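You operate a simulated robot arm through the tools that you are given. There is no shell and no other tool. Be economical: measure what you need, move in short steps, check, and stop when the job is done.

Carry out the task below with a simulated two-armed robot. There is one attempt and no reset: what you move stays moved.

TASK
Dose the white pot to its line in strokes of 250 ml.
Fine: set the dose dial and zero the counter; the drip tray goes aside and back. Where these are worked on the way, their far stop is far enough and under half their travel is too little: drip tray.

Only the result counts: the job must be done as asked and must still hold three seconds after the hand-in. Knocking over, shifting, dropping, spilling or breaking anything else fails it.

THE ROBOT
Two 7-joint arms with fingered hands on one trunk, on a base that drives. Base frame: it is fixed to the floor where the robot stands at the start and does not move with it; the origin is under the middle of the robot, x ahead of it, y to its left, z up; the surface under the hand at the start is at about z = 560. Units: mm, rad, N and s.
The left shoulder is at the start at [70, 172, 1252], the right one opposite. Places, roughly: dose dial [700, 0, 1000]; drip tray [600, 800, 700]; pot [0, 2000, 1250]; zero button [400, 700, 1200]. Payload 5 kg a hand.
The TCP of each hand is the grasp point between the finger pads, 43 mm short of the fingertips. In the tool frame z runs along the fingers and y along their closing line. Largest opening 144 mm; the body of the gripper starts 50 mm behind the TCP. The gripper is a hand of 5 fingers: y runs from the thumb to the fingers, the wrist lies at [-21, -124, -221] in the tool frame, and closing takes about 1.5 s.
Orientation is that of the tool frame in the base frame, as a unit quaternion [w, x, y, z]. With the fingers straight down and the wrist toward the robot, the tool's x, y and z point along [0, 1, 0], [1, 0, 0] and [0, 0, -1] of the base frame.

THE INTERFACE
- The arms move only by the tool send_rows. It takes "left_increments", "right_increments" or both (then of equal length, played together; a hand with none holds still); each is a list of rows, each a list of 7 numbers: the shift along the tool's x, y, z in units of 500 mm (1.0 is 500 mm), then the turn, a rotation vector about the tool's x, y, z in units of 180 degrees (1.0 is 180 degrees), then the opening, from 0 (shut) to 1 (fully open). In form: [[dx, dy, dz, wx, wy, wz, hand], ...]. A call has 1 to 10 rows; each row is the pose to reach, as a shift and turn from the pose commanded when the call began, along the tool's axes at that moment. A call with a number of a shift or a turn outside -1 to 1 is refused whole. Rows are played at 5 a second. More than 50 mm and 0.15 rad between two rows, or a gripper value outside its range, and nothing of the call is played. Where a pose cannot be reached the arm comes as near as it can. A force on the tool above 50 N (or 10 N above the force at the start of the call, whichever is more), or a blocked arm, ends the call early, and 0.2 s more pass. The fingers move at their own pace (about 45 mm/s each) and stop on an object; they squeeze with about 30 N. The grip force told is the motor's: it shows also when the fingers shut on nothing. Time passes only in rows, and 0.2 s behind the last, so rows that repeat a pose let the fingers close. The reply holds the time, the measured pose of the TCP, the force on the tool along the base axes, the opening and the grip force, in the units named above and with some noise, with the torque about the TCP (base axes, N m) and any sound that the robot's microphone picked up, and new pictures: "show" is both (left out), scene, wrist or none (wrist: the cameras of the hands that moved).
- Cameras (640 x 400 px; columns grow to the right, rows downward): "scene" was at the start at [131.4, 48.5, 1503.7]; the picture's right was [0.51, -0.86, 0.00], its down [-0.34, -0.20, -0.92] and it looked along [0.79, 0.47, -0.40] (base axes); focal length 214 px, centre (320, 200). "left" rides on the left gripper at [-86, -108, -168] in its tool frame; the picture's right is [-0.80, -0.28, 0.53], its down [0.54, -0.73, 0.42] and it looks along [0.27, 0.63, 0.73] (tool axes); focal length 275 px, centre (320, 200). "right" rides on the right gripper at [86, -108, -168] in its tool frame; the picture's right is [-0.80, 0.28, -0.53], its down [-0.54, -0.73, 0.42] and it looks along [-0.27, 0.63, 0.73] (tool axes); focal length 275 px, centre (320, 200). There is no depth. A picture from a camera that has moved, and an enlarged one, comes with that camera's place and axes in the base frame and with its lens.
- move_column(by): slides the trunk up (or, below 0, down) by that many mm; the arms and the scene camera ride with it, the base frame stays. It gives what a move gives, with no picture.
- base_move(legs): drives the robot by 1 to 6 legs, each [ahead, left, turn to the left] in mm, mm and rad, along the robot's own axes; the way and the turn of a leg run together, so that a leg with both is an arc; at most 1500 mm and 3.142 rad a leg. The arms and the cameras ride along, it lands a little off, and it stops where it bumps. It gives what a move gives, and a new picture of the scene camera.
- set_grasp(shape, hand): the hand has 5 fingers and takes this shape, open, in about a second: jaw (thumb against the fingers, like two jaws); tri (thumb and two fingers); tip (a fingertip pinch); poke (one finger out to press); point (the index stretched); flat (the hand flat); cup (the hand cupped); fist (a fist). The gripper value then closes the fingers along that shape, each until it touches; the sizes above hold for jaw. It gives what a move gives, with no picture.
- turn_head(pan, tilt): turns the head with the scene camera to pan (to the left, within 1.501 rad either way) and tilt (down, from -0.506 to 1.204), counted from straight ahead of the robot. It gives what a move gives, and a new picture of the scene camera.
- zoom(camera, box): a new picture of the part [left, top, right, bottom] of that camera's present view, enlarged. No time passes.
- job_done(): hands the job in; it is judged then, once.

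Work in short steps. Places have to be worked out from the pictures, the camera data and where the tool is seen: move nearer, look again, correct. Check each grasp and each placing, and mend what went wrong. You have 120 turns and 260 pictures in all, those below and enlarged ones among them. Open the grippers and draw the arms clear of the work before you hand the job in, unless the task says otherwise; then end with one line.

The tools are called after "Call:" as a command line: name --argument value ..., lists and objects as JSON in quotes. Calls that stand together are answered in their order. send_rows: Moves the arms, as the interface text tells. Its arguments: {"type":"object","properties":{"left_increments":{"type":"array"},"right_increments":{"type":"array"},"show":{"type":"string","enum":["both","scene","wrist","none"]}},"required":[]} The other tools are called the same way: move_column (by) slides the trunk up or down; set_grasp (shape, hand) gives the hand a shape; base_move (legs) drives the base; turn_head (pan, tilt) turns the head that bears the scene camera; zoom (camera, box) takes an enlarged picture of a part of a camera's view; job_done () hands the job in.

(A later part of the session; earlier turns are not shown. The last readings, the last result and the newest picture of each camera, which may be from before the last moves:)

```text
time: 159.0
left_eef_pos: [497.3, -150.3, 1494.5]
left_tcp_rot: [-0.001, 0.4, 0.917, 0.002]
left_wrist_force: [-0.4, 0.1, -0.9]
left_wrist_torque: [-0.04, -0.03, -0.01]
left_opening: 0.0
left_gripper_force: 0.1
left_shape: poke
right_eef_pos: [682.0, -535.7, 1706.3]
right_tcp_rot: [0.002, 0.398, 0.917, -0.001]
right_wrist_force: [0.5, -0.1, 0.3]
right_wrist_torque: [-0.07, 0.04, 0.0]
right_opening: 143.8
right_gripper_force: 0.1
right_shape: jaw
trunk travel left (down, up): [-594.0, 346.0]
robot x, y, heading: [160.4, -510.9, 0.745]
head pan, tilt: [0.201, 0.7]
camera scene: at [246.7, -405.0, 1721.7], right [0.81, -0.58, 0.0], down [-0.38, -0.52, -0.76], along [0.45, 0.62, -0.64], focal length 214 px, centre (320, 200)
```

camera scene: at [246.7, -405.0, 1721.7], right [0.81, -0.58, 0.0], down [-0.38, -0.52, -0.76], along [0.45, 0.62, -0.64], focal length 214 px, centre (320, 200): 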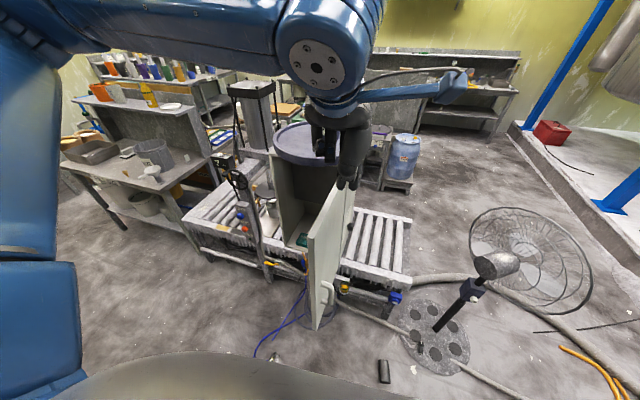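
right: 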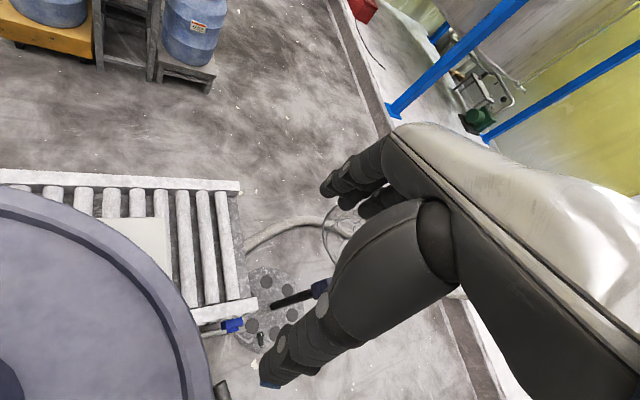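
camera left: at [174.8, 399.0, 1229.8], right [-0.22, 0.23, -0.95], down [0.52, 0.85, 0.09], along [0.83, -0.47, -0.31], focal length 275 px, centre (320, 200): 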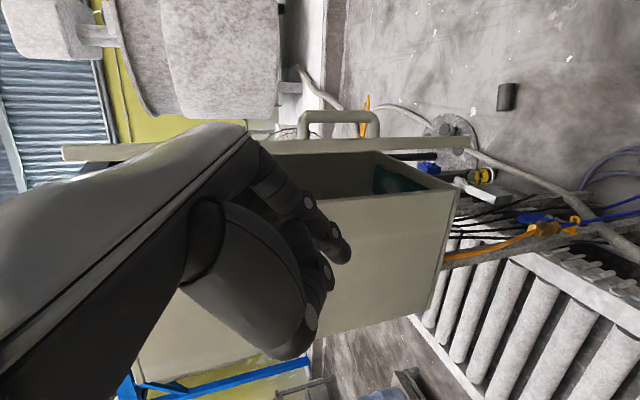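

Call:
zoom --camera "scene" --box '[270, 160, 430, 340]'

Call:
base_move --legs '[[150, -150, 0.35]]'

```text
2.22 times, centred on (350, 250) of scene
camera zoom: at [246.7, -405.0, 1721.7], right [0.81, -0.58, 0.0], down [-0.38, -0.52, -0.76], along [0.45, 0.62, -0.64], focal length 477 px, centre (253, 89)
```

zoom: 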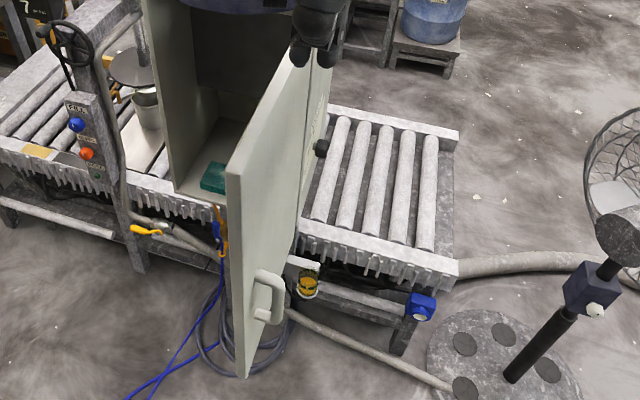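

```text
time: 160.6
left_eef_pos: [553.7, -27.9, 1496.2]
left_tcp_rot: [-0.001, 0.231, 0.973, 0.002]
left_wrist_force: [-0.9, -0.5, 0.3]
left_wrist_torque: [0.04, -0.06, 0.01]
left_opening: 0.3
left_gripper_force: 0.2
left_shape: poke
right_eef_pos: [860.9, -326.3, 1708.6]
right_tcp_rot: [0.005, 0.23, 0.973, 0.002]
right_wrist_force: [-0.7, -0.7, -0.2]
right_wrist_torque: [0.07, -0.1, -0.03]
right_opening: 143.9
right_gripper_force: 0.0
right_shape: jaw
trunk travel left (down, up): [-594.0, 346.0]
robot x, y, heading: [364.1, -482.0, 1.102]
head pan, tilt: [0.201, 0.7]
camera scene: at [407.6, -355.4, 1722.2], right [0.96, -0.26, 0.0], down [-0.17, -0.62, -0.77], along [0.2, 0.74, -0.64], focal length 214 px, centre (320, 200)
```

scene: 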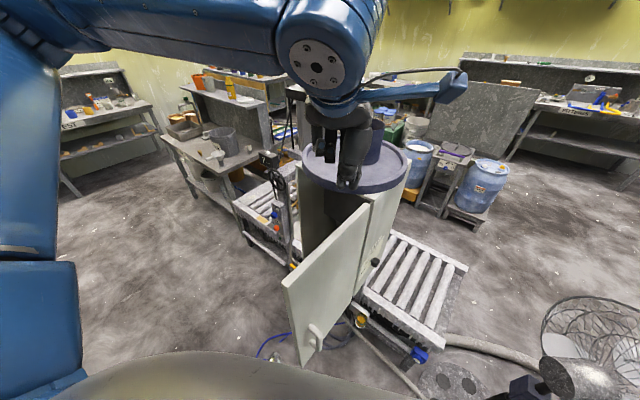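

The dial is there, on the cabinet's right outer side. Zooming in.

Call:
zoom --camera "scene" --box '[340, 190, 430, 300]'

Call:
zoom --camera "right" --box '[0, 0, 640, 400]'

```text
3.64 times, centred on (385, 245) of scene
camera zoom: at [407.6, -355.4, 1722.2], right [0.96, -0.26, 0.0], down [-0.17, -0.62, -0.77], along [0.2, 0.74, -0.64], focal length 780 px, centre (84, 36)
```

zoom: 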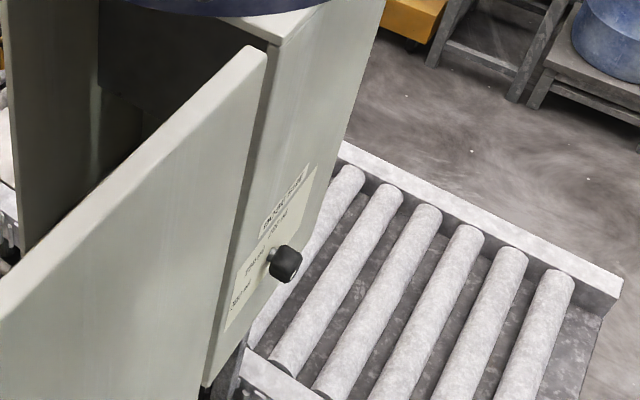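

```text
1.00 times, centred on (320, 200) of right (not enlarged: the box is as wide or as high as the picture)
camera zoom: at [732.5, -385.3, 1875.9], right [0.83, -0.1, 0.54], down [0.16, -0.89, -0.42], along [0.53, 0.44, -0.73], focal length 275 px, centre (320, 200)
```

zoom: 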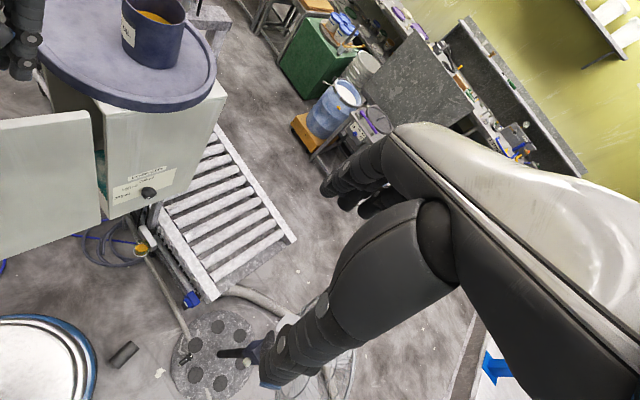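

Call:
zoom --camera "right" --box '[100, 150, 200, 220]'

Call:
zoom --camera "scene" --box '[355, 230, 395, 280]'

```text
5.71 times, centred on (150, 185) of right
camera zoom: at [732.5, -385.3, 1875.9], right [0.83, -0.1, 0.54], down [0.16, -0.89, -0.42], along [0.53, 0.44, -0.73], focal length 1573 px, centre (1291, 286)
```

zoom: 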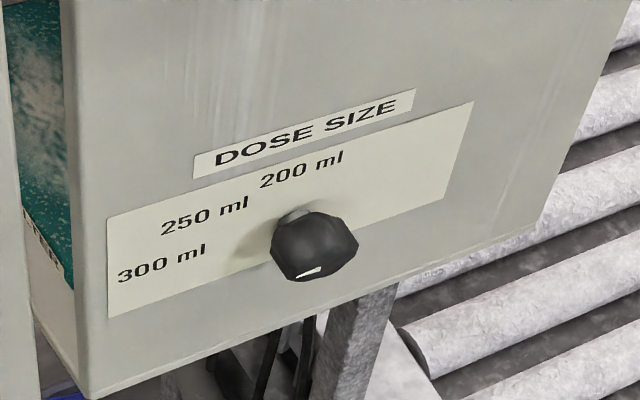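

```text
8.00 times, centred on (375, 255) of scene
camera zoom: at [407.6, -355.4, 1722.2], right [0.96, -0.26, 0.0], down [-0.17, -0.62, -0.77], along [0.2, 0.74, -0.64], focal length 1716 px, centre (-120, -240)
```

zoom: 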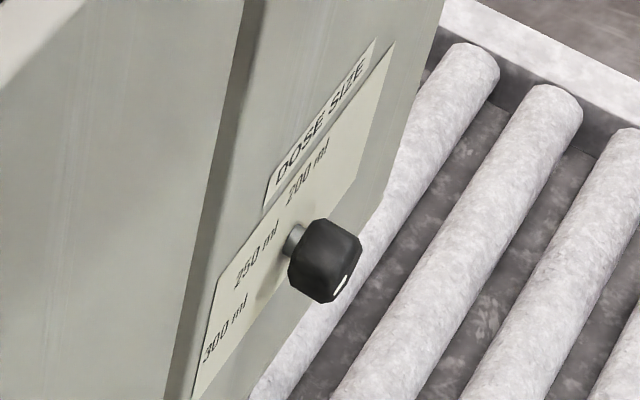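

The dial (≈(738,54,1002), DOSE SIZE with 200/250/300 ml) is on the right side. I move the base to a spot facing that side, keeping away from fan and door.

Call:
base_move --legs '[[-240, -60, 0.0], [0, -130, 0.45]]'

Call:
send_rows --left_increments '[[0, -0.08, 0, 0, 0, 0, 0], [0, -0.16, 0, 0, 0, 0, 0], [0, -0.24, 0, 0, 0, 0, 0], [0, -0.32, 0, 0, 0, 0, 0]]' --show "none"

Call:
turn_head --pan 0.0 --tilt 0.7

```text
time: 163.8
left_eef_pos: [408.6, -259.2, 1494.4]
left_tcp_rot: [-0.001, 0.009, 1.0, 0.001]
left_wrist_force: [-0.4, 0.1, -0.6]
left_wrist_torque: [-0.03, -0.05, -0.01]
left_opening: 0.1
left_gripper_force: 0.0
left_shape: poke
right_eef_pos: [815.2, -394.2, 1706.9]
right_tcp_rot: [0.003, 0.007, 1.0, 0.0]
right_wrist_force: [-0.8, 0.5, -0.5]
right_wrist_torque: [-0.05, 0.0, 0.0]
right_opening: 143.7
right_gripper_force: 0.1
right_shape: jaw
trunk travel left (down, up): [-594.0, 346.0]
robot x, y, heading: [437.6, -751.8, 1.551]
head pan, tilt: [0.201, 0.7]
camera scene: at [420.5, -617.6, 1721.7], right [0.98, 0.18, 0.0], down [0.12, -0.63, -0.76], along [-0.14, 0.75, -0.64], focal length 214 px, centre (320, 200)
```

scene: 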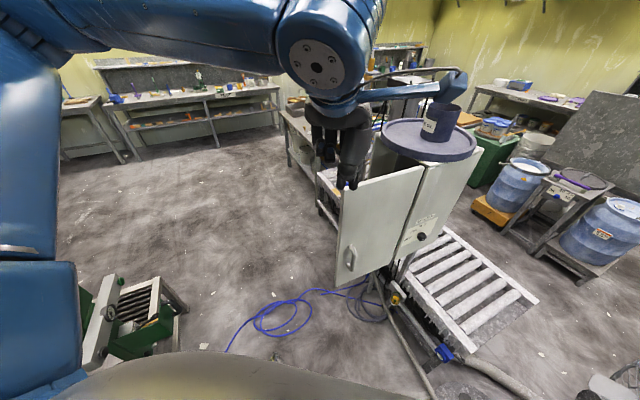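

```text
time: 164.8
left_eef_pos: [400.2, -379.3, 1509.3]
left_tcp_rot: [-0.001, 0.009, 1.0, 0.002]
left_wrist_force: [-0.4, -1.2, 0.7]
left_wrist_torque: [-0.01, 0.02, 0.0]
left_opening: 0.0
left_gripper_force: 0.1
left_shape: poke
left hand out of reach, approached as far as the arm can: row 2, 3, 4
right_eef_pos: [817.3, -397.4, 1708.3]
right_tcp_rot: [0.003, 0.008, 1.0, 0.0]
right_wrist_force: [-0.3, -0.6, -0.2]
right_wrist_torque: [0.03, 0.02, 0.01]
right_opening: 143.9
right_gripper_force: 0.0
right_shape: jaw
trunk travel left (down, up): [-594.0, 346.0]
robot x, y, heading: [434.3, -755.0, 1.557]
head pan, tilt: [0.201, 0.7]
```

```text
time: 165.5
left_eef_pos: [398.7, -377.8, 1509.5]
left_tcp_rot: [-0.002, 0.009, 1.0, 0.001]
left_wrist_force: [0.5, 0.3, -0.2]
left_wrist_torque: [0.01, 0.03, 0.0]
left_opening: 0.0
left_gripper_force: 0.1
left_shape: poke
right_eef_pos: [816.4, -395.7, 1706.7]
right_tcp_rot: [0.003, 0.007, 1.0, 0.001]
right_wrist_force: [-0.2, -0.5, 0.5]
right_wrist_torque: [-0.01, 0.0, 0.01]
right_opening: 143.9
right_gripper_force: 0.1
right_shape: jaw
trunk travel left (down, up): [-594.0, 346.0]
robot x, y, heading: [439.3, -755.0, 1.552]
head pan, tilt: [0.0, 0.7]
camera scene: at [439.3, -618.1, 1721.8], right [1.0, -0.02, 0.0], down [-0.01, -0.64, -0.77], along [0.01, 0.77, -0.64], focal length 214 px, centre (320, 200)
```

scene: 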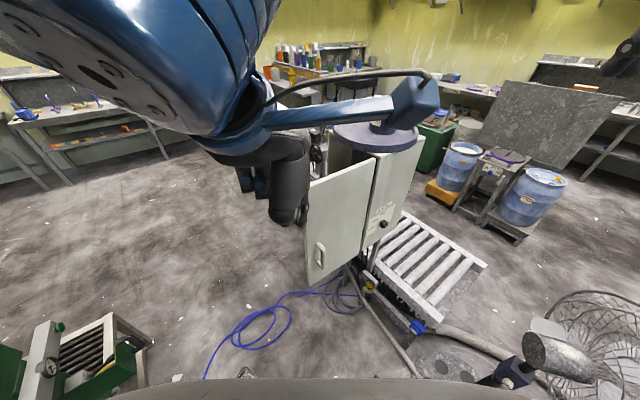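

I lower the column and turn the right hand to point horizontally (fingers forward, thumb–finger line vertical) while bringing it down in front of the dial side.

Call:
move_column --by -250

Call:
send_rows --right_increments '[[0.004, 0.029, 0.061, -0.047, 0, 0, 0.6], [0.008, 0.058, 0.123, -0.094, 0, 0, 0.6], [0.011, 0.088, 0.184, -0.141, 0, 0, 0.6], [0.015, 0.117, 0.246, -0.188, 0, 0, 0.6], [0.019, 0.146, 0.307, -0.235, 0, 0, 0.6], [0.023, 0.175, 0.368, -0.282, 0, 0, 0.6], [0.027, 0.204, 0.43, -0.329, 0, 0, 0.6], [0.03, 0.234, 0.491, -0.376, 0, 0, 0.6], [0.034, 0.263, 0.553, -0.423, 0, 0, 0.6], [0.038, 0.292, 0.614, -0.47, 0, 0, 0.6]]' --show "both"

```text
time: 168.1
left_eef_pos: [399.1, -376.7, 1258.6]
left_tcp_rot: [-0.002, 0.008, 1.0, 0.001]
left_wrist_force: [0.2, -0.4, -0.1]
left_wrist_torque: [0.01, 0.0, 0.01]
left_opening: 0.2
left_gripper_force: 0.0
left_shape: poke
right_eef_pos: [816.1, -394.7, 1456.8]
right_tcp_rot: [0.004, 0.008, 1.0, 0.0]
right_wrist_force: [-0.4, -0.4, -0.5]
right_wrist_torque: [0.0, 0.04, 0.02]
right_opening: 143.9
right_gripper_force: 0.0
right_shape: jaw
trunk travel left (down, up): [-344.0, 596.0]
robot x, y, heading: [435.0, -753.2, 1.553]
head pan, tilt: [0.0, 0.7]
```

```text
time: 170.5
left_eef_pos: [396.5, -378.0, 1258.4]
left_tcp_rot: [-0.001, 0.009, 1.0, 0.002]
left_wrist_force: [-0.7, 0.8, -0.2]
left_wrist_torque: [0.0, -0.04, -0.05]
left_opening: 0.1
left_gripper_force: 0.0
left_shape: poke
right_eef_pos: [859.0, -210.6, 1060.1]
right_tcp_rot: [0.002, 0.107, 0.82, 0.562]
right_wrist_force: [0.1, -0.2, 0.4]
right_wrist_torque: [-0.01, -0.02, -0.05]
right_opening: 86.2
right_gripper_force: 0.0
right_shape: jaw
right hand out of reach, approached as far as the arm can: row 3, 4, 5, 6, 7, 8, 9, 10
trunk travel left (down, up): [-344.0, 596.0]
robot x, y, heading: [433.4, -756.4, 1.555]
head pan, tilt: [0.0, 0.7]
stopped in row 10 (right hand): the arm was blocked; the commanded pose is now the measured one
camera scene: at [436.4, -616.8, 1471.7], right [1.0, -0.02, 0.0], down [-0.01, -0.64, -0.76], along [0.01, 0.76, -0.64], focal length 214 px, centre (320, 200)
camera right: at [735.0, -387.0, 1032.4], right [0.76, -0.54, 0.37], down [0.46, 0.04, -0.89], along [0.46, 0.84, 0.28], focal length 275 px, centre (320, 200)
```

scene: 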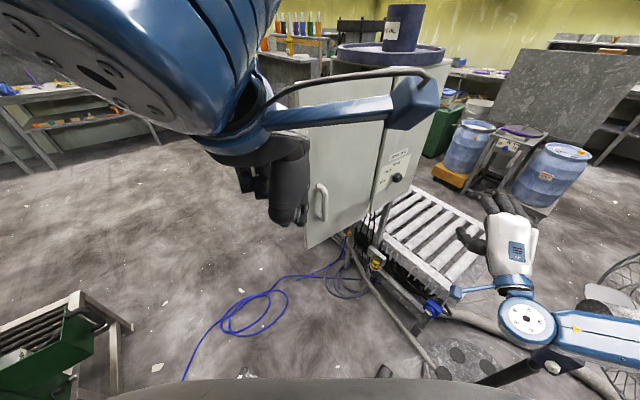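
right: 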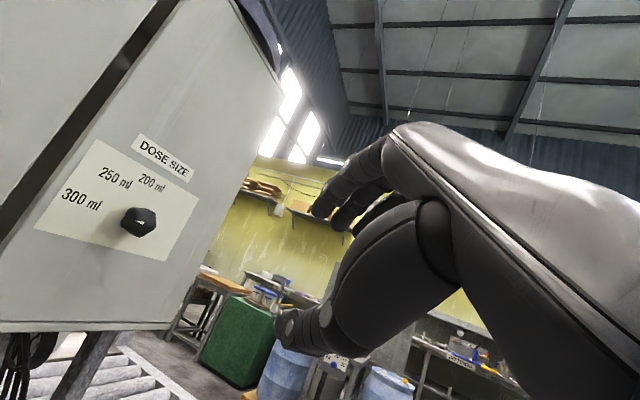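

Excellent view of the dial: its mark points at... The arm was blocked, maybe near the fan; I check the fan and zoom the dial.

Call:
turn_head --pan -0.7 --tilt 0.6

Call:
zoom --camera "right" --box '[50, 130, 210, 250]'

```text
time: 171.6
left_eef_pos: [396.9, -376.9, 1258.4]
left_tcp_rot: [-0.002, 0.009, 1.0, 0.002]
left_wrist_force: [-0.5, -0.3, -0.2]
left_wrist_torque: [-0.02, -0.02, 0.0]
left_opening: 0.0
left_gripper_force: 0.0
left_shape: poke
right_eef_pos: [861.3, -211.0, 1059.4]
right_tcp_rot: [0.002, 0.107, 0.82, 0.562]
right_wrist_force: [0.0, 0.7, 0.1]
right_wrist_torque: [-0.03, 0.02, 0.01]
right_opening: 86.3
right_gripper_force: 0.1
right_shape: jaw
trunk travel left (down, up): [-344.0, 596.0]
robot x, y, heading: [438.8, -754.8, 1.556]
head pan, tilt: [-0.7, 0.6]
camera scene: at [495.0, -635.1, 1480.4], right [0.75, -0.66, 0.0], down [-0.37, -0.43, -0.82], along [0.54, 0.62, -0.57], focal length 214 px, centre (320, 200)
```

scene: 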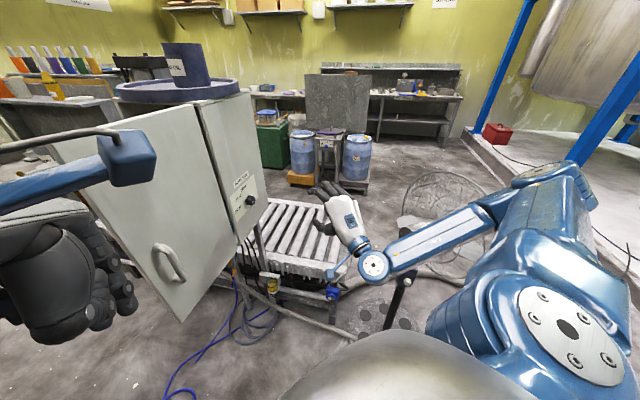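

```text
3.33 times, centred on (130, 190) of right
camera zoom: at [736.2, -386.9, 1032.3], right [0.76, -0.54, 0.36], down [0.46, 0.04, -0.89], along [0.46, 0.84, 0.28], focal length 918 px, centre (953, 233)
```

zoom: 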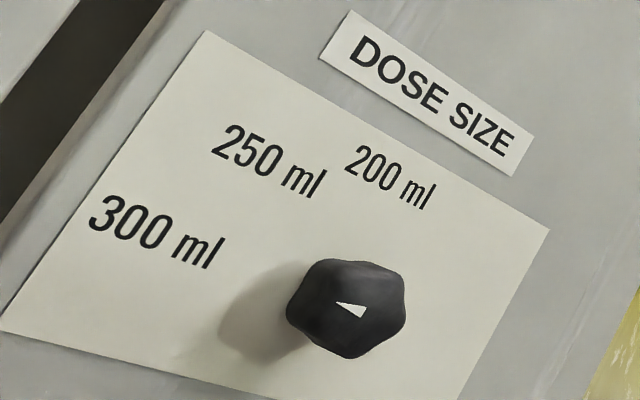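

The arrow points to 300 ml; 250 ml is one step (~45°) clockwise. I shift the base right and turn left so the hand points squarely at the dial.

Call:
base_move --legs '[[36, -211, 0], [0, 0, 0.465]]'

Call:
zoom --camera "right" --box '[0, 0, 640, 400]'

```text
time: 174.6
left_eef_pos: [449.0, -400.1, 1258.5]
left_tcp_rot: [-0.003, -0.22, 0.975, 0.002]
left_wrist_force: [0.1, -0.1, -0.3]
left_wrist_torque: [-0.01, -0.01, 0.03]
left_opening: 0.2
left_gripper_force: 0.0
left_shape: poke
right_eef_pos: [789.4, -44.9, 1060.1]
right_tcp_rot: [-0.128, -0.084, 0.823, 0.547]
right_wrist_force: [0.0, -0.7, 0.0]
right_wrist_torque: [-0.01, 0.0, 0.01]
right_opening: 86.2
right_gripper_force: 0.0
right_shape: jaw
trunk travel left (down, up): [-344.0, 596.0]
robot x, y, heading: [649.8, -719.0, 2.017]
head pan, tilt: [-0.7, 0.6]
camera scene: at [652.0, -588.4, 1480.4], right [0.97, -0.25, 0.0], down [-0.14, -0.55, -0.82], along [0.21, 0.8, -0.57], focal length 214 px, centre (320, 200)
```

scene: 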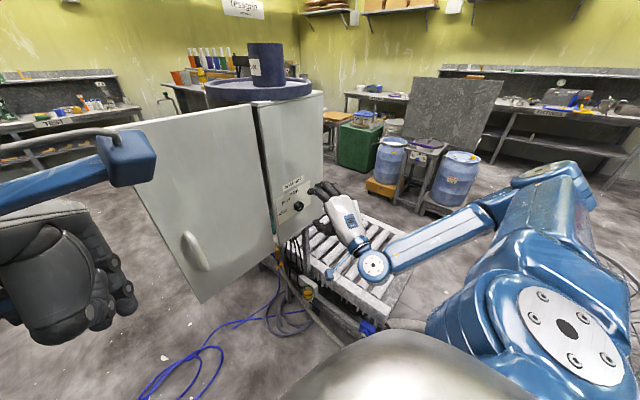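

```text
1.00 times, centred on (320, 200) of right (not enlarged: the box is as wide or as high as the picture)
camera zoom: at [756.4, -257.9, 1032.1], right [0.92, -0.14, 0.36], down [0.39, 0.24, -0.89], along [0.04, 0.96, 0.28], focal length 275 px, centre (320, 200)
```

zoom: 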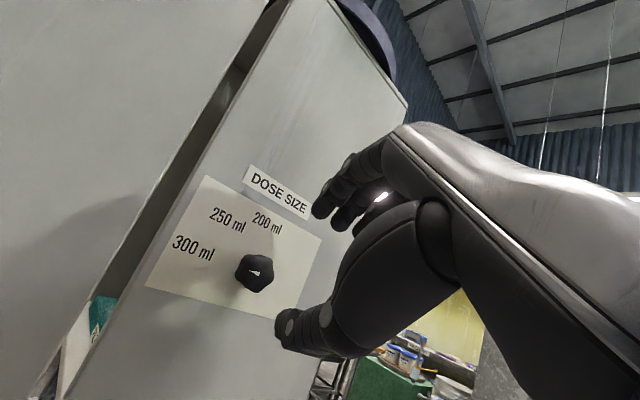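

The dial is at ≈(734,54,1016). I level the hand (pitch up ~21°) and line up 80 mm in front of the knob.

Call:
send_rows --right_increments '[[0.01, -0.02, 0.03, -0.04, 0, 0, 0.55], [0.02, -0.045, 0.06, -0.08, 0, 0, 0.55], [0.032, -0.065, 0.09, -0.118, 0, 0, 0.55], [0.032, -0.065, 0.09, -0.118, 0, 0, 0.55]]' --show "wrist"

```text
time: 175.6
left_eef_pos: [449.1, -400.4, 1259.7]
left_tcp_rot: [-0.003, -0.221, 0.975, 0.001]
left_wrist_force: [0.0, 0.1, 0.7]
left_wrist_torque: [0.0, 0.05, -0.01]
left_opening: 0.0
left_gripper_force: 0.0
left_shape: poke
right_eef_pos: [760.5, -22.7, 1015.3]
right_tcp_rot: [-0.14, -0.058, 0.708, 0.69]
right_wrist_force: [0.5, 0.4, 0.1]
right_wrist_torque: [-0.01, -0.01, -0.03]
right_opening: 79.1
right_gripper_force: 0.0
right_shape: jaw
trunk travel left (down, up): [-344.0, 596.0]
robot x, y, heading: [649.6, -719.1, 2.01]
head pan, tilt: [-0.7, 0.6]
camera right: at [711.7, -211.8, 919.4], right [0.94, -0.28, 0.19], down [0.32, 0.53, -0.79], along [0.12, 0.8, 0.58], focal length 275 px, centre (320, 200)
```

right: 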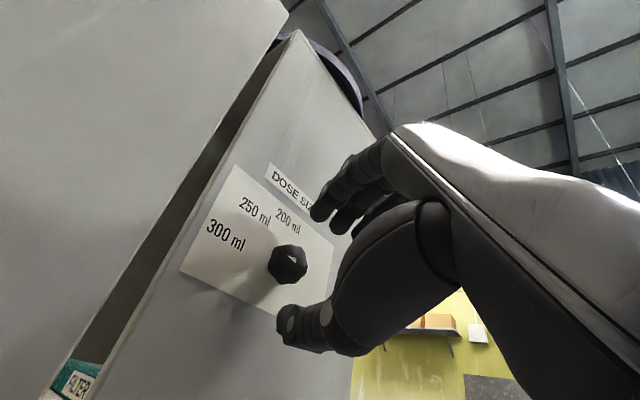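

Aligned; advance 60 mm so the knob sits between the pads, and look.

Call:
send_rows --right_increments '[[0, 0.004, 0.04, 0, 0, 0, 0.55], [0, 0.008, 0.08, 0, 0, 0, 0.55], [0, 0.012, 0.12, 0, 0, 0, 0.55], [0, 0.012, 0.12, 0, 0, 0, 0.55]]' --show "wrist"

```text
time: 176.3
left_eef_pos: [450.0, -401.4, 1258.8]
left_tcp_rot: [-0.002, -0.219, 0.976, 0.002]
left_wrist_force: [1.5, 0.2, 0.4]
left_wrist_torque: [-0.04, -0.03, 0.0]
left_opening: 0.0
left_gripper_force: 0.1
left_shape: poke
right_eef_pos: [748.9, 20.5, 1019.7]
right_tcp_rot: [-0.143, -0.059, 0.708, 0.689]
right_wrist_force: [7.3, -18.0, 1.7]
right_wrist_torque: [-0.51, -0.12, 0.08]
right_opening: 79.2
right_gripper_force: 0.1
right_shape: jaw
trunk travel left (down, up): [-344.0, 596.0]
robot x, y, heading: [648.0, -724.0, 2.013]
head pan, tilt: [-0.7, 0.6]
stopped in row 3 (right hand): the force on the tool passed its limit at 69 N (the readings are from after the stop); the commanded pose is now the measured one
camera right: at [700.3, -170.0, 924.0], right [0.94, -0.28, 0.19], down [0.31, 0.53, -0.79], along [0.12, 0.8, 0.58], focal length 275 px, centre (320, 200)
```

right: 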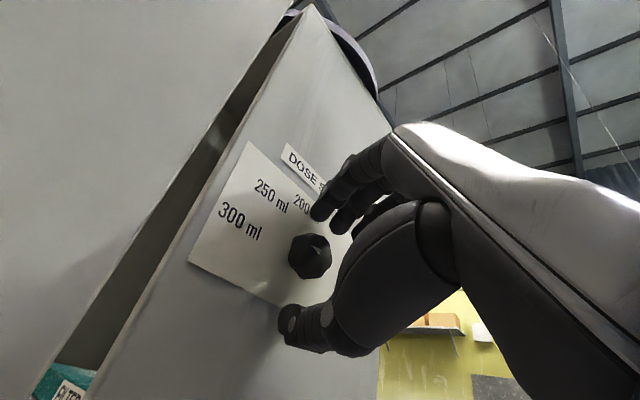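

Fingertips touch the panel with the knob between. I close gently and check.

Call:
send_rows --right_increments '[[0.01, 0, -0.006, 0, 0, 0, 0.4], [0.01, 0, -0.006, 0, 0, 0, 0], [0.01, 0, -0.006, 0, 0, 0, 0], [0.01, 0, -0.006, 0, 0, 0, 0], [0.01, 0, -0.006, 0, 0, 0, 0], [0.01, 0, -0.006, 0, 0, 0, 0], [0.01, 0, -0.006, 0, 0, 0, 0]]' --show "wrist"

```text
time: 177.9
left_eef_pos: [451.5, -399.6, 1259.0]
left_tcp_rot: [-0.002, -0.219, 0.976, 0.001]
left_wrist_force: [0.8, 0.0, 0.1]
left_wrist_torque: [-0.04, 0.02, 0.03]
left_opening: 0.0
left_gripper_force: 0.0
left_shape: poke
right_eef_pos: [745.8, 17.1, 1019.0]
right_tcp_rot: [-0.142, -0.058, 0.708, 0.689]
right_wrist_force: [11.6, -7.9, 0.4]
right_wrist_torque: [-0.07, -0.04, -0.39]
right_opening: 30.5
right_gripper_force: 29.8
right_shape: jaw
trunk travel left (down, up): [-344.0, 596.0]
robot x, y, heading: [649.2, -721.0, 2.013]
head pan, tilt: [-0.7, 0.6]
camera right: at [697.3, -172.4, 924.0], right [0.94, -0.28, 0.19], down [0.32, 0.53, -0.79], along [0.12, 0.8, 0.58], focal length 275 px, centre (320, 200)
```

right: 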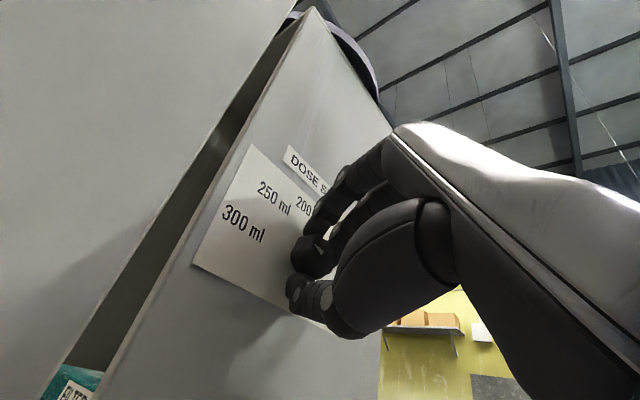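

Knob gripped (30 mm). Turn +45° about the pointing axis (clockwise).

Call:
send_rows --right_increments '[[0, 0, 0, 0, 0, 0.042, 0], [0, 0, 0, 0, 0, 0.084, 0], [0, 0, 0, 0, 0, 0.126, 0], [0, 0, 0, 0, 0, 0.168, 0], [0, 0, 0, 0, 0, 0.21, 0], [0, 0, 0, 0, 0, 0.25, 0], [0, 0, 0, 0, 0, 0.25, 0]]' --show "wrist"

```text
time: 179.5
left_eef_pos: [450.2, -401.0, 1259.2]
left_tcp_rot: [-0.003, -0.22, 0.975, 0.002]
left_wrist_force: [-0.1, 0.8, 0.3]
left_wrist_torque: [0.0, 0.04, 0.0]
left_opening: 0.0
left_gripper_force: 0.1
left_shape: poke
right_eef_pos: [743.1, 17.2, 1019.2]
right_tcp_rot: [-0.395, 0.218, 0.677, 0.581]
right_wrist_force: [5.5, -18.1, -7.7]
right_wrist_torque: [-0.73, -0.57, 0.24]
right_opening: 28.2
right_gripper_force: 29.9
right_shape: jaw
trunk travel left (down, up): [-344.0, 596.0]
robot x, y, heading: [646.7, -724.1, 2.013]
head pan, tilt: [-0.7, 0.6]
camera right: at [657.3, -183.2, 1022.6], right [0.84, -0.32, -0.45], down [-0.34, 0.33, -0.88], along [0.42, 0.89, 0.17], focal length 275 px, centre (320, 200)
```

right: 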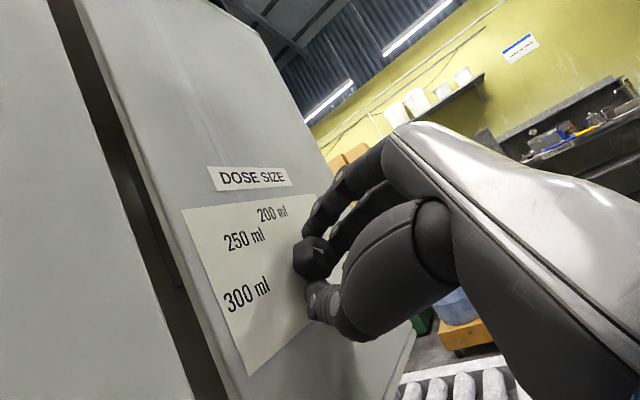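

I open, back off 60 mm and check the arrow.

Call:
send_rows --right_increments '[[0, 0, 0, 0, 0, 0, 0.5], [0, 0, 0, 0, 0, 0, 0.6], [0, 0, 0, 0, 0, 0, 0.6], [0, 0, -0.03, 0, 0, 0, 0.6], [0, 0, -0.08, 0, 0, 0, 0.6], [0, 0, -0.16, 0, 0, 0, 0.6]]' --show "none"

Call:
zoom --camera "right" --box '[180, 130, 380, 330]'

```text
time: 180.9
left_eef_pos: [443.0, -389.4, 1258.6]
left_tcp_rot: [-0.001, -0.223, 0.975, -0.004]
left_wrist_force: [-1.3, 1.5, -0.2]
left_wrist_torque: [-0.11, 0.0, 0.0]
left_opening: 0.0
left_gripper_force: 0.0
left_shape: poke
right_eef_pos: [758.8, -45.3, 1021.2]
right_tcp_rot: [-0.392, 0.212, 0.68, 0.582]
right_wrist_force: [-0.6, 0.7, -0.8]
right_wrist_torque: [0.04, 0.01, 0.01]
right_opening: 86.5
right_gripper_force: 0.1
right_shape: jaw
trunk travel left (down, up): [-344.0, 596.0]
robot x, y, heading: [652.3, -716.9, 2.021]
head pan, tilt: [-0.7, 0.6]
```

```text
2.00 times, centred on (280, 230) of right
camera zoom: at [674.0, -246.9, 1023.5], right [0.85, -0.31, -0.43], down [-0.33, 0.33, -0.88], along [0.42, 0.89, 0.17], focal length 551 px, centre (400, 140)
```

zoom: 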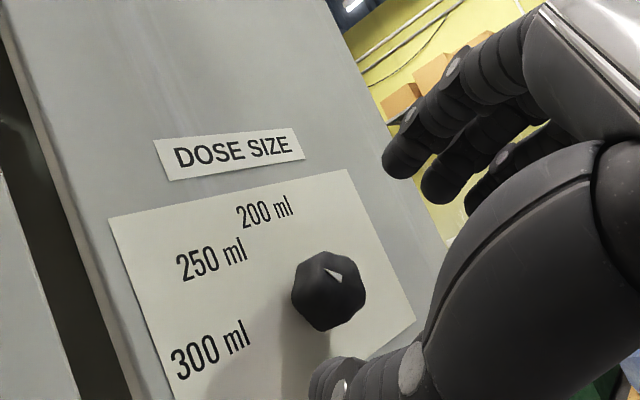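

Call:
zoom --camera "right" --box '[230, 190, 310, 260]'

```text
5.71 times, centred on (270, 225) of right
camera zoom: at [674.0, -246.9, 1023.5], right [0.85, -0.31, -0.43], down [-0.33, 0.33, -0.88], along [0.42, 0.89, 0.17], focal length 1573 px, centre (606, 57)
```

zoom: 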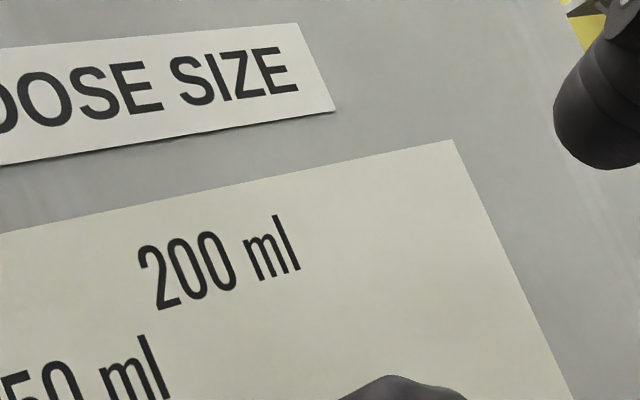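

Call:
zoom --camera "right" --box '[230, 235, 330, 305]'

```text
5.71 times, centred on (280, 270) of right
camera zoom: at [674.0, -246.9, 1023.5], right [0.85, -0.31, -0.43], down [-0.33, 0.33, -0.88], along [0.42, 0.89, 0.17], focal length 1573 px, centre (549, -200)
```

zoom: 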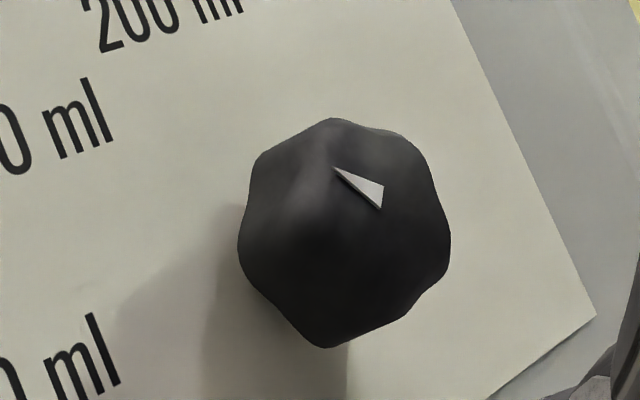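

The dial now reads 250 ml. Next I want to close the cabinet door again: raise the column (to clear fan and door), then drive round to the front.

Call:
move_column --by 340

Call:
base_move --legs '[[0, 0, -0.8], [0, 450, 0], [0, 80, -0.77]]'

Call:
turn_head --pan 0.2 --tilt 0.7

```text
time: 184.2
left_eef_pos: [450.0, -398.7, 1599.4]
left_tcp_rot: [-0.002, -0.219, 0.976, 0.001]
left_wrist_force: [-0.3, 0.7, -0.2]
left_wrist_torque: [-0.02, -0.02, -0.04]
left_opening: 0.0
left_gripper_force: 0.0
left_shape: poke
right_eef_pos: [765.8, -59.2, 1360.7]
right_tcp_rot: [-0.395, 0.217, 0.677, 0.582]
right_wrist_force: [0.3, 0.7, -0.2]
right_wrist_torque: [-0.03, 0.03, -0.01]
right_opening: 86.3
right_gripper_force: 0.0
right_shape: jaw
trunk travel left (down, up): [-684.0, 256.0]
robot x, y, heading: [647.5, -720.3, 2.014]
head pan, tilt: [-0.7, 0.6]
```

```text
time: 191.1
left_eef_pos: [491.4, -311.4, 1598.7]
left_tcp_rot: [-0.001, 0.537, 0.844, 0.001]
left_wrist_force: [-0.2, -0.1, 0.3]
left_wrist_torque: [0.03, -0.02, 0.0]
left_opening: 0.1
left_gripper_force: 0.1
left_shape: poke
right_eef_pos: [832.0, -629.5, 1361.6]
right_tcp_rot: [0.135, 0.633, 0.323, 0.69]
right_wrist_force: [0.4, -0.5, -0.1]
right_wrist_torque: [-0.03, 0.04, 0.01]
right_opening: 86.1
right_gripper_force: 0.1
right_shape: jaw
trunk travel left (down, up): [-684.0, 256.0]
robot x, y, heading: [167.6, -508.3, 0.435]
head pan, tilt: [-0.7, 0.6]
camera scene: at [303.3, -510.2, 1820.3], right [-0.26, -0.97, 0.0], down [-0.55, 0.15, -0.82], along [0.8, -0.21, -0.57], focal length 214 px, centre (320, 200)
```

scene: 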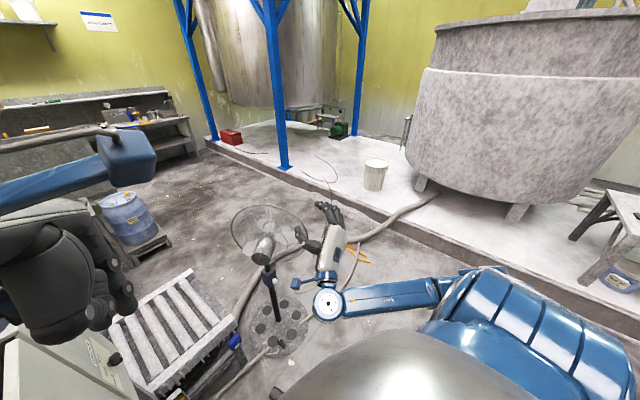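

```text
time: 192.3
left_eef_pos: [492.7, -311.4, 1599.5]
left_tcp_rot: [-0.001, 0.537, 0.843, 0.002]
left_wrist_force: [0.4, -0.3, 0.7]
left_wrist_torque: [-0.01, -0.02, 0.0]
left_opening: 0.2
left_gripper_force: 0.1
left_shape: poke
right_eef_pos: [832.0, -629.5, 1362.4]
right_tcp_rot: [0.134, 0.633, 0.324, 0.691]
right_wrist_force: [-0.5, -0.6, 0.3]
right_wrist_torque: [-0.02, 0.0, -0.01]
right_opening: 86.4
right_gripper_force: 0.1
right_shape: jaw
trunk travel left (down, up): [-684.0, 256.0]
robot x, y, heading: [171.4, -507.6, 0.43]
head pan, tilt: [0.201, 0.7]
camera scene: at [286.0, -436.7, 1811.8], right [0.59, -0.8, 0.0], down [-0.52, -0.38, -0.76], along [0.61, 0.45, -0.64], focal length 214 px, centre (320, 200)
```

scene: 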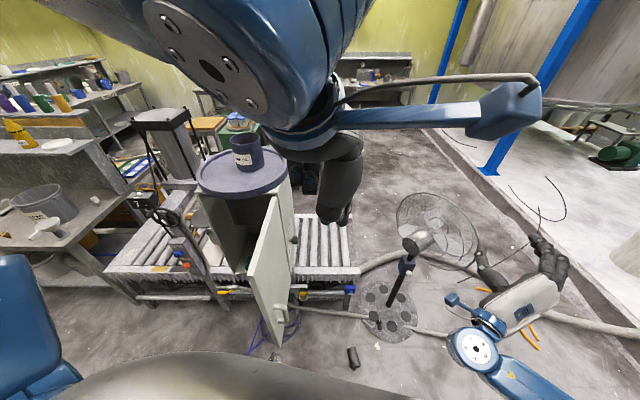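

Now I lower the hand to door height (above the handle) and sweep along the door's outer face to close it.

Call:
move_column --by -368

Call:
base_move --legs '[[30, 142, 0], [-27, 76, 0], [3, 72, 0], [28, 68, 0], [49, 54, 0], [46, 27, 0]]'

```text
time: 195.8
left_eef_pos: [491.7, -312.0, 1230.3]
left_tcp_rot: [0.0, 0.538, 0.843, 0.002]
left_wrist_force: [1.1, -0.3, -0.3]
left_wrist_torque: [0.01, -0.01, 0.0]
left_opening: 0.0
left_gripper_force: 0.0
left_shape: poke
right_eef_pos: [831.2, -629.8, 993.4]
right_tcp_rot: [0.134, 0.634, 0.322, 0.69]
right_wrist_force: [0.1, -0.5, -0.2]
right_wrist_torque: [-0.02, 0.03, 0.04]
right_opening: 86.3
right_gripper_force: 0.0
right_shape: jaw
trunk travel left (down, up): [-316.0, 624.0]
robot x, y, heading: [168.5, -508.2, 0.433]
head pan, tilt: [0.201, 0.7]
```

```text
time: 200.3
left_eef_pos: [422.8, 137.6, 1229.9]
left_tcp_rot: [-0.001, 0.538, 0.843, 0.002]
left_wrist_force: [-1.0, 0.3, -0.7]
left_wrist_torque: [-0.04, -0.01, -0.04]
left_opening: 0.0
left_gripper_force: 0.0
left_shape: poke
right_eef_pos: [762.1, -181.7, 993.6]
right_tcp_rot: [0.135, 0.632, 0.324, 0.691]
right_wrist_force: [-0.5, 0.9, -0.2]
right_wrist_torque: [0.01, 0.0, -0.02]
right_opening: 86.4
right_gripper_force: 0.1
right_shape: jaw
trunk travel left (down, up): [-316.0, 624.0]
robot x, y, heading: [102.3, -57.2, 0.434]
head pan, tilt: [0.201, 0.7]
camera scene: at [216.5, 13.1, 1443.9], right [0.59, -0.81, 0.0], down [-0.52, -0.38, -0.77], along [0.62, 0.45, -0.64], focal length 214 px, centre (320, 200)
```

scene: 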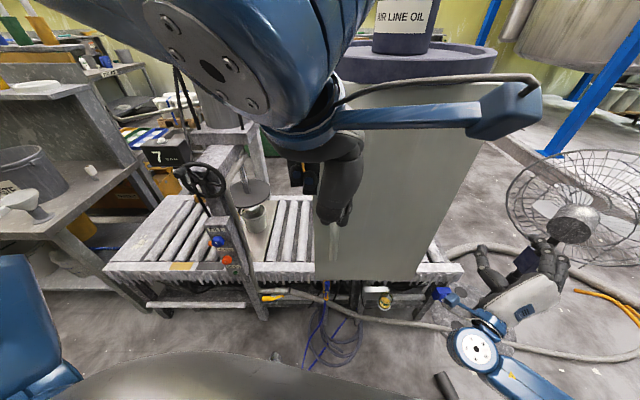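

Call:
base_move --legs '[[32, 8, 0]]'

Call:
base_move --legs '[[-130, 0, 0], [0, 330, 0.1]]'

Call:
turn_head --pan -0.3 --tilt 0.5

```text
time: 201.2
left_eef_pos: [439.5, 151.1, 1231.2]
left_tcp_rot: [-0.001, 0.544, 0.839, 0.003]
left_wrist_force: [-9.2, -6.5, 3.4]
left_wrist_torque: [0.73, -0.95, 0.07]
left_opening: 0.3
left_gripper_force: 0.2
left_shape: poke
right_eef_pos: [783.3, -163.6, 993.5]
right_tcp_rot: [0.136, 0.633, 0.322, 0.691]
right_wrist_force: [0.7, 0.5, 0.6]
right_wrist_torque: [-0.03, 0.0, -0.02]
right_opening: 86.4
right_gripper_force: 0.1
right_shape: jaw
trunk travel left (down, up): [-316.0, 624.0]
robot x, y, heading: [121.4, -42.4, 0.429]
head pan, tilt: [0.201, 0.7]
stopped in leg 1: the force on the tool passed its limit at 103 N (the readings are from after the stop); the commanded pose is now the measured one
camera scene: at [237.2, 30.2, 1444.0], right [0.59, -0.81, 0.0], down [-0.52, -0.38, -0.77], along [0.62, 0.45, -0.64], focal length 214 px, centre (320, 200)
```

scene: 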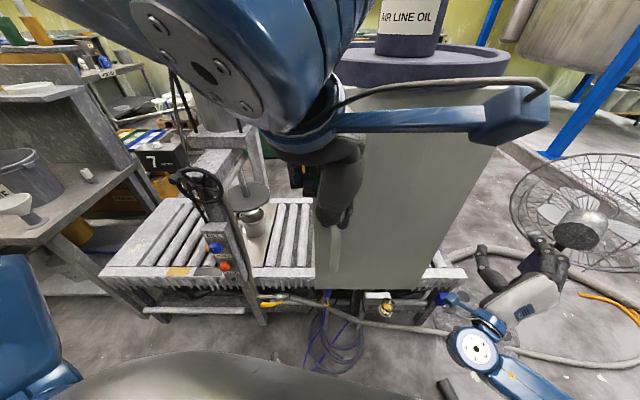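

```text
time: 203.8
left_eef_pos: [195.7, 324.9, 1232.0]
left_tcp_rot: [0.001, 0.518, 0.856, 0.003]
left_wrist_force: [0.7, 1.8, -0.6]
left_wrist_torque: [-0.17, 0.0, 0.01]
left_opening: 0.0
left_gripper_force: 0.0
left_shape: poke
right_eef_pos: [552.7, 28.8, 992.8]
right_tcp_rot: [0.114, 0.625, 0.341, 0.693]
right_wrist_force: [-57.7, -32.6, 0.4]
right_wrist_torque: [-0.9, 1.66, 0.5]
right_opening: 77.2
right_gripper_force: 0.0
right_shape: jaw
trunk travel left (down, up): [-316.0, 624.0]
robot x, y, heading: [-104.9, 114.8, 0.495]
head pan, tilt: [0.201, 0.7]
stopped in leg 2: the force on the tool passed its limit at 58 N (the readings are from after the stop); the commanded pose is now the measured one
camera scene: at [-0.1, 191.6, 1444.2], right [0.64, -0.77, 0.0], down [-0.49, -0.41, -0.77], along [0.59, 0.49, -0.64], focal length 214 px, centre (320, 200)
```

scene: 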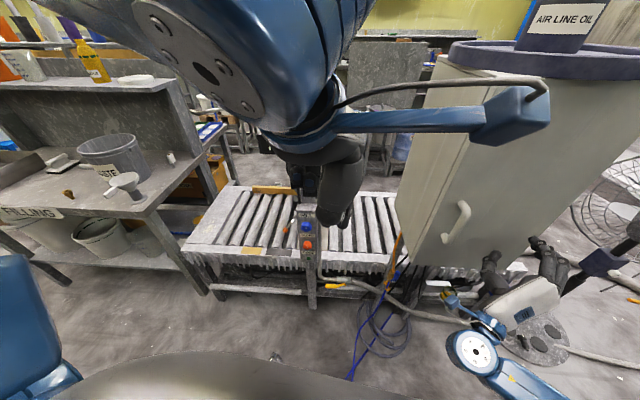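

```text
time: 204.8
left_eef_pos: [193.6, 322.3, 1233.5]
left_tcp_rot: [0.001, 0.517, 0.856, 0.006]
left_wrist_force: [0.7, 0.7, 0.3]
left_wrist_torque: [0.02, 0.05, 0.01]
left_opening: 0.0
left_gripper_force: 0.0
left_shape: poke
right_eef_pos: [553.1, 29.5, 996.0]
right_tcp_rot: [0.112, 0.623, 0.341, 0.695]
right_wrist_force: [-75.9, -33.3, -0.5]
right_wrist_torque: [-0.91, 2.21, 1.03]
right_opening: 77.3
right_gripper_force: 0.0
right_shape: jaw
trunk travel left (down, up): [-316.0, 624.0]
robot x, y, heading: [-104.0, 111.6, 0.5]
head pan, tilt: [-0.3, 0.499]
camera scene: at [21.9, 151.3, 1462.4], right [0.2, -0.98, 0.0], down [-0.46, -0.09, -0.88], along [0.86, 0.18, -0.47], focal length 214 px, centre (320, 200)
```

scene: 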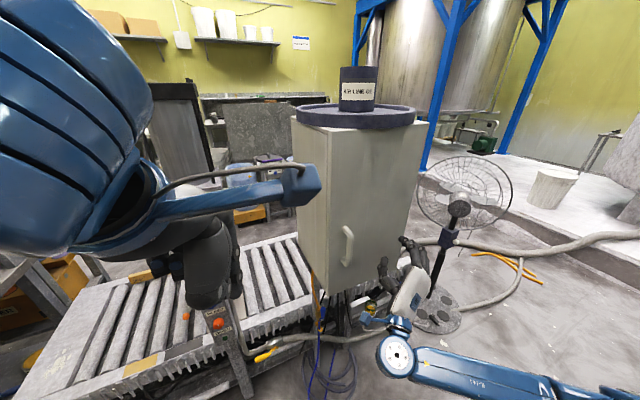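

The door is closed. But the right hand presses on the cabinet; I back off at once.

Call:
base_move --legs '[[-90, 0, 0]]'

Call:
send_rows --right_increments '[[0, 0, -0.08, 0, 0, 0, 0.6], [0, 0, -0.16, 0, 0, 0, 0.6], [0, 0, -0.24, 0, 0, 0, 0.6], [0, 0, -0.32, 0, 0, 0, 0.6]]' --show "none"

```text
time: 205.9
left_eef_pos: [123.2, 283.2, 1230.7]
left_tcp_rot: [-0.001, 0.515, 0.857, 0.003]
left_wrist_force: [0.1, 1.0, 1.2]
left_wrist_torque: [0.07, -0.03, -0.02]
left_opening: 0.2
left_gripper_force: 0.0
left_shape: poke
right_eef_pos: [482.5, -9.9, 991.6]
right_tcp_rot: [0.113, 0.624, 0.343, 0.693]
right_wrist_force: [-0.7, 0.4, 0.4]
right_wrist_torque: [-0.01, 0.03, -0.06]
right_opening: 86.1
right_gripper_force: 0.0
right_shape: jaw
trunk travel left (down, up): [-316.0, 624.0]
robot x, y, heading: [-183.2, 68.8, 0.499]
head pan, tilt: [-0.3, 0.499]
camera scene: at [-48.1, 112.7, 1461.5], right [0.2, -0.98, 0.0], down [-0.47, -0.09, -0.88], along [0.86, 0.17, -0.48], focal length 214 px, centre (320, 200)
```

scene: 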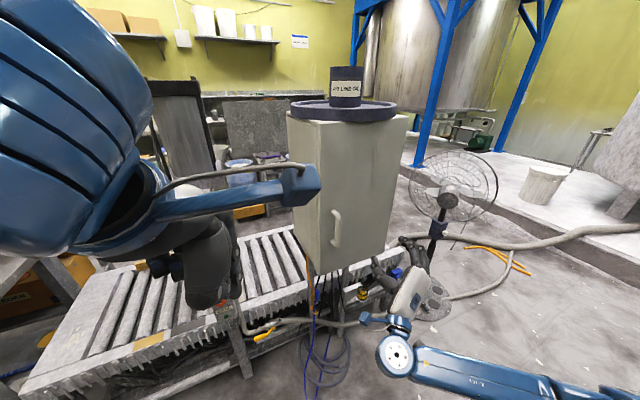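

```text
time: 206.9
left_eef_pos: [122.2, 283.3, 1232.1]
left_tcp_rot: [-0.001, 0.516, 0.857, 0.003]
left_wrist_force: [-0.5, -0.5, -0.5]
left_wrist_torque: [-0.02, -0.03, 0.0]
left_opening: 0.1
left_gripper_force: 0.1
left_shape: poke
right_eef_pos: [334.0, -60.6, 981.6]
right_tcp_rot: [0.113, 0.624, 0.342, 0.694]
right_wrist_force: [0.5, -0.3, 0.0]
right_wrist_torque: [0.02, 0.04, 0.0]
right_opening: 86.5
right_gripper_force: 0.0
right_shape: jaw
right hand out of reach, approached as far as the arm can: row 4
trunk travel left (down, up): [-316.0, 624.0]
robot x, y, heading: [-183.9, 67.5, 0.493]
head pan, tilt: [-0.3, 0.499]
```

Now to the machine: back/left, align to heading 0.68, forward; and set the right hand to "poke" for the buttons.

Call:
base_move --legs '[[0, 334, 0], [0, 0, 0.187], [200, 0, 0]]'

Call:
move_column --by 100

Call:
set_grasp --hand "right" --shape "poke"

Call:
turn_head --pan -0.3 --tilt 0.6

```text
time: 211.0
left_eef_pos: [76.6, 753.4, 1231.1]
left_tcp_rot: [-0.002, 0.435, 0.9, 0.002]
left_wrist_force: [-0.3, 0.4, -0.5]
left_wrist_torque: [0.03, 0.03, -0.01]
left_opening: 0.0
left_gripper_force: 0.0
left_shape: poke
right_eef_pos: [347.0, 454.2, 980.2]
right_tcp_rot: [0.048, 0.59, 0.399, 0.701]
right_wrist_force: [0.6, -0.2, 0.4]
right_wrist_torque: [0.03, 0.0, 0.01]
right_opening: 86.3
right_gripper_force: 0.1
right_shape: jaw
trunk travel left (down, up): [-316.0, 624.0]
robot x, y, heading: [-185.2, 487.8, 0.686]
head pan, tilt: [-0.3, 0.499]
camera scene: at [-59.8, 554.3, 1461.5], right [0.38, -0.93, 0.0], down [-0.44, -0.18, -0.88], along [0.81, 0.33, -0.48], focal length 214 px, centre (320, 200)
```

scene: 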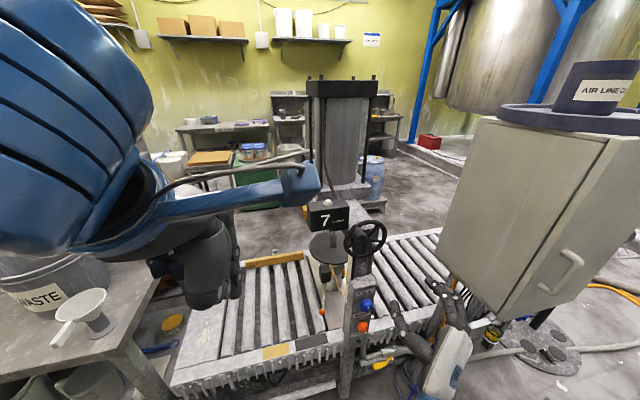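

```text
time: 212.3
left_eef_pos: [75.7, 755.1, 1331.3]
left_tcp_rot: [-0.001, 0.434, 0.901, 0.003]
left_wrist_force: [-1.1, -0.3, -0.2]
left_wrist_torque: [0.03, 0.02, 0.01]
left_opening: 0.0
left_gripper_force: 0.1
left_shape: poke
right_eef_pos: [346.9, 455.5, 1080.0]
right_tcp_rot: [0.048, 0.59, 0.398, 0.7]
right_wrist_force: [0.5, 0.1, 0.0]
right_wrist_torque: [0.01, -0.04, -0.04]
right_opening: 86.5
right_gripper_force: 0.0
right_shape: jaw
trunk travel left (down, up): [-416.0, 524.0]
robot x, y, heading: [-185.6, 483.8, 0.683]
head pan, tilt: [-0.3, 0.499]
```

```text
time: 213.2
left_eef_pos: [74.4, 753.2, 1330.8]
left_tcp_rot: [-0.002, 0.434, 0.901, 0.003]
left_wrist_force: [0.1, -0.5, 0.5]
left_wrist_torque: [0.03, 0.01, 0.01]
left_opening: 0.0
left_gripper_force: 0.0
left_shape: poke
right_eef_pos: [347.2, 453.7, 1079.2]
right_tcp_rot: [0.048, 0.59, 0.398, 0.701]
right_wrist_force: [1.0, 0.3, 0.2]
right_wrist_torque: [0.01, -0.01, -0.03]
right_opening: 0.0
right_gripper_force: 0.1
right_shape: poke
trunk travel left (down, up): [-416.0, 524.0]
robot x, y, heading: [-185.5, 487.8, 0.686]
head pan, tilt: [-0.3, 0.499]
```

```text
time: 213.9
left_eef_pos: [75.3, 754.0, 1330.6]
left_tcp_rot: [-0.001, 0.434, 0.901, 0.002]
left_wrist_force: [0.0, -0.1, -1.0]
left_wrist_torque: [0.03, 0.0, -0.04]
left_opening: 0.1
left_gripper_force: 0.2
left_shape: poke
right_eef_pos: [346.4, 454.8, 1080.2]
right_tcp_rot: [0.048, 0.589, 0.399, 0.701]
right_wrist_force: [0.2, -0.2, 0.0]
right_wrist_torque: [0.02, 0.01, -0.02]
right_opening: 0.0
right_gripper_force: 0.1
right_shape: poke
trunk travel left (down, up): [-416.0, 524.0]
robot x, y, heading: [-182.7, 485.9, 0.685]
head pan, tilt: [-0.3, 0.6]
camera scene: at [-62.5, 553.0, 1552.4], right [0.38, -0.93, 0.0], down [-0.52, -0.21, -0.83], along [0.76, 0.31, -0.56], focal length 214 px, centre (320, 200)
```

scene: 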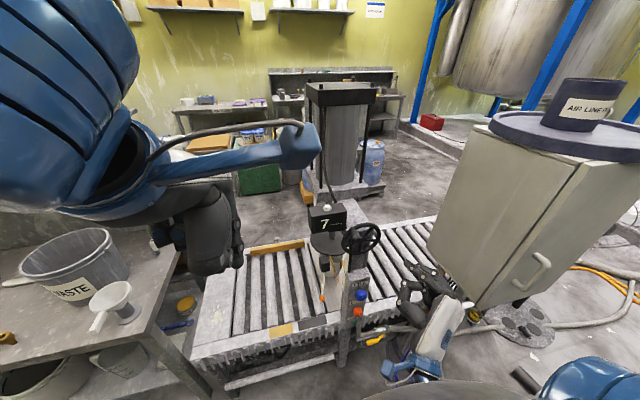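

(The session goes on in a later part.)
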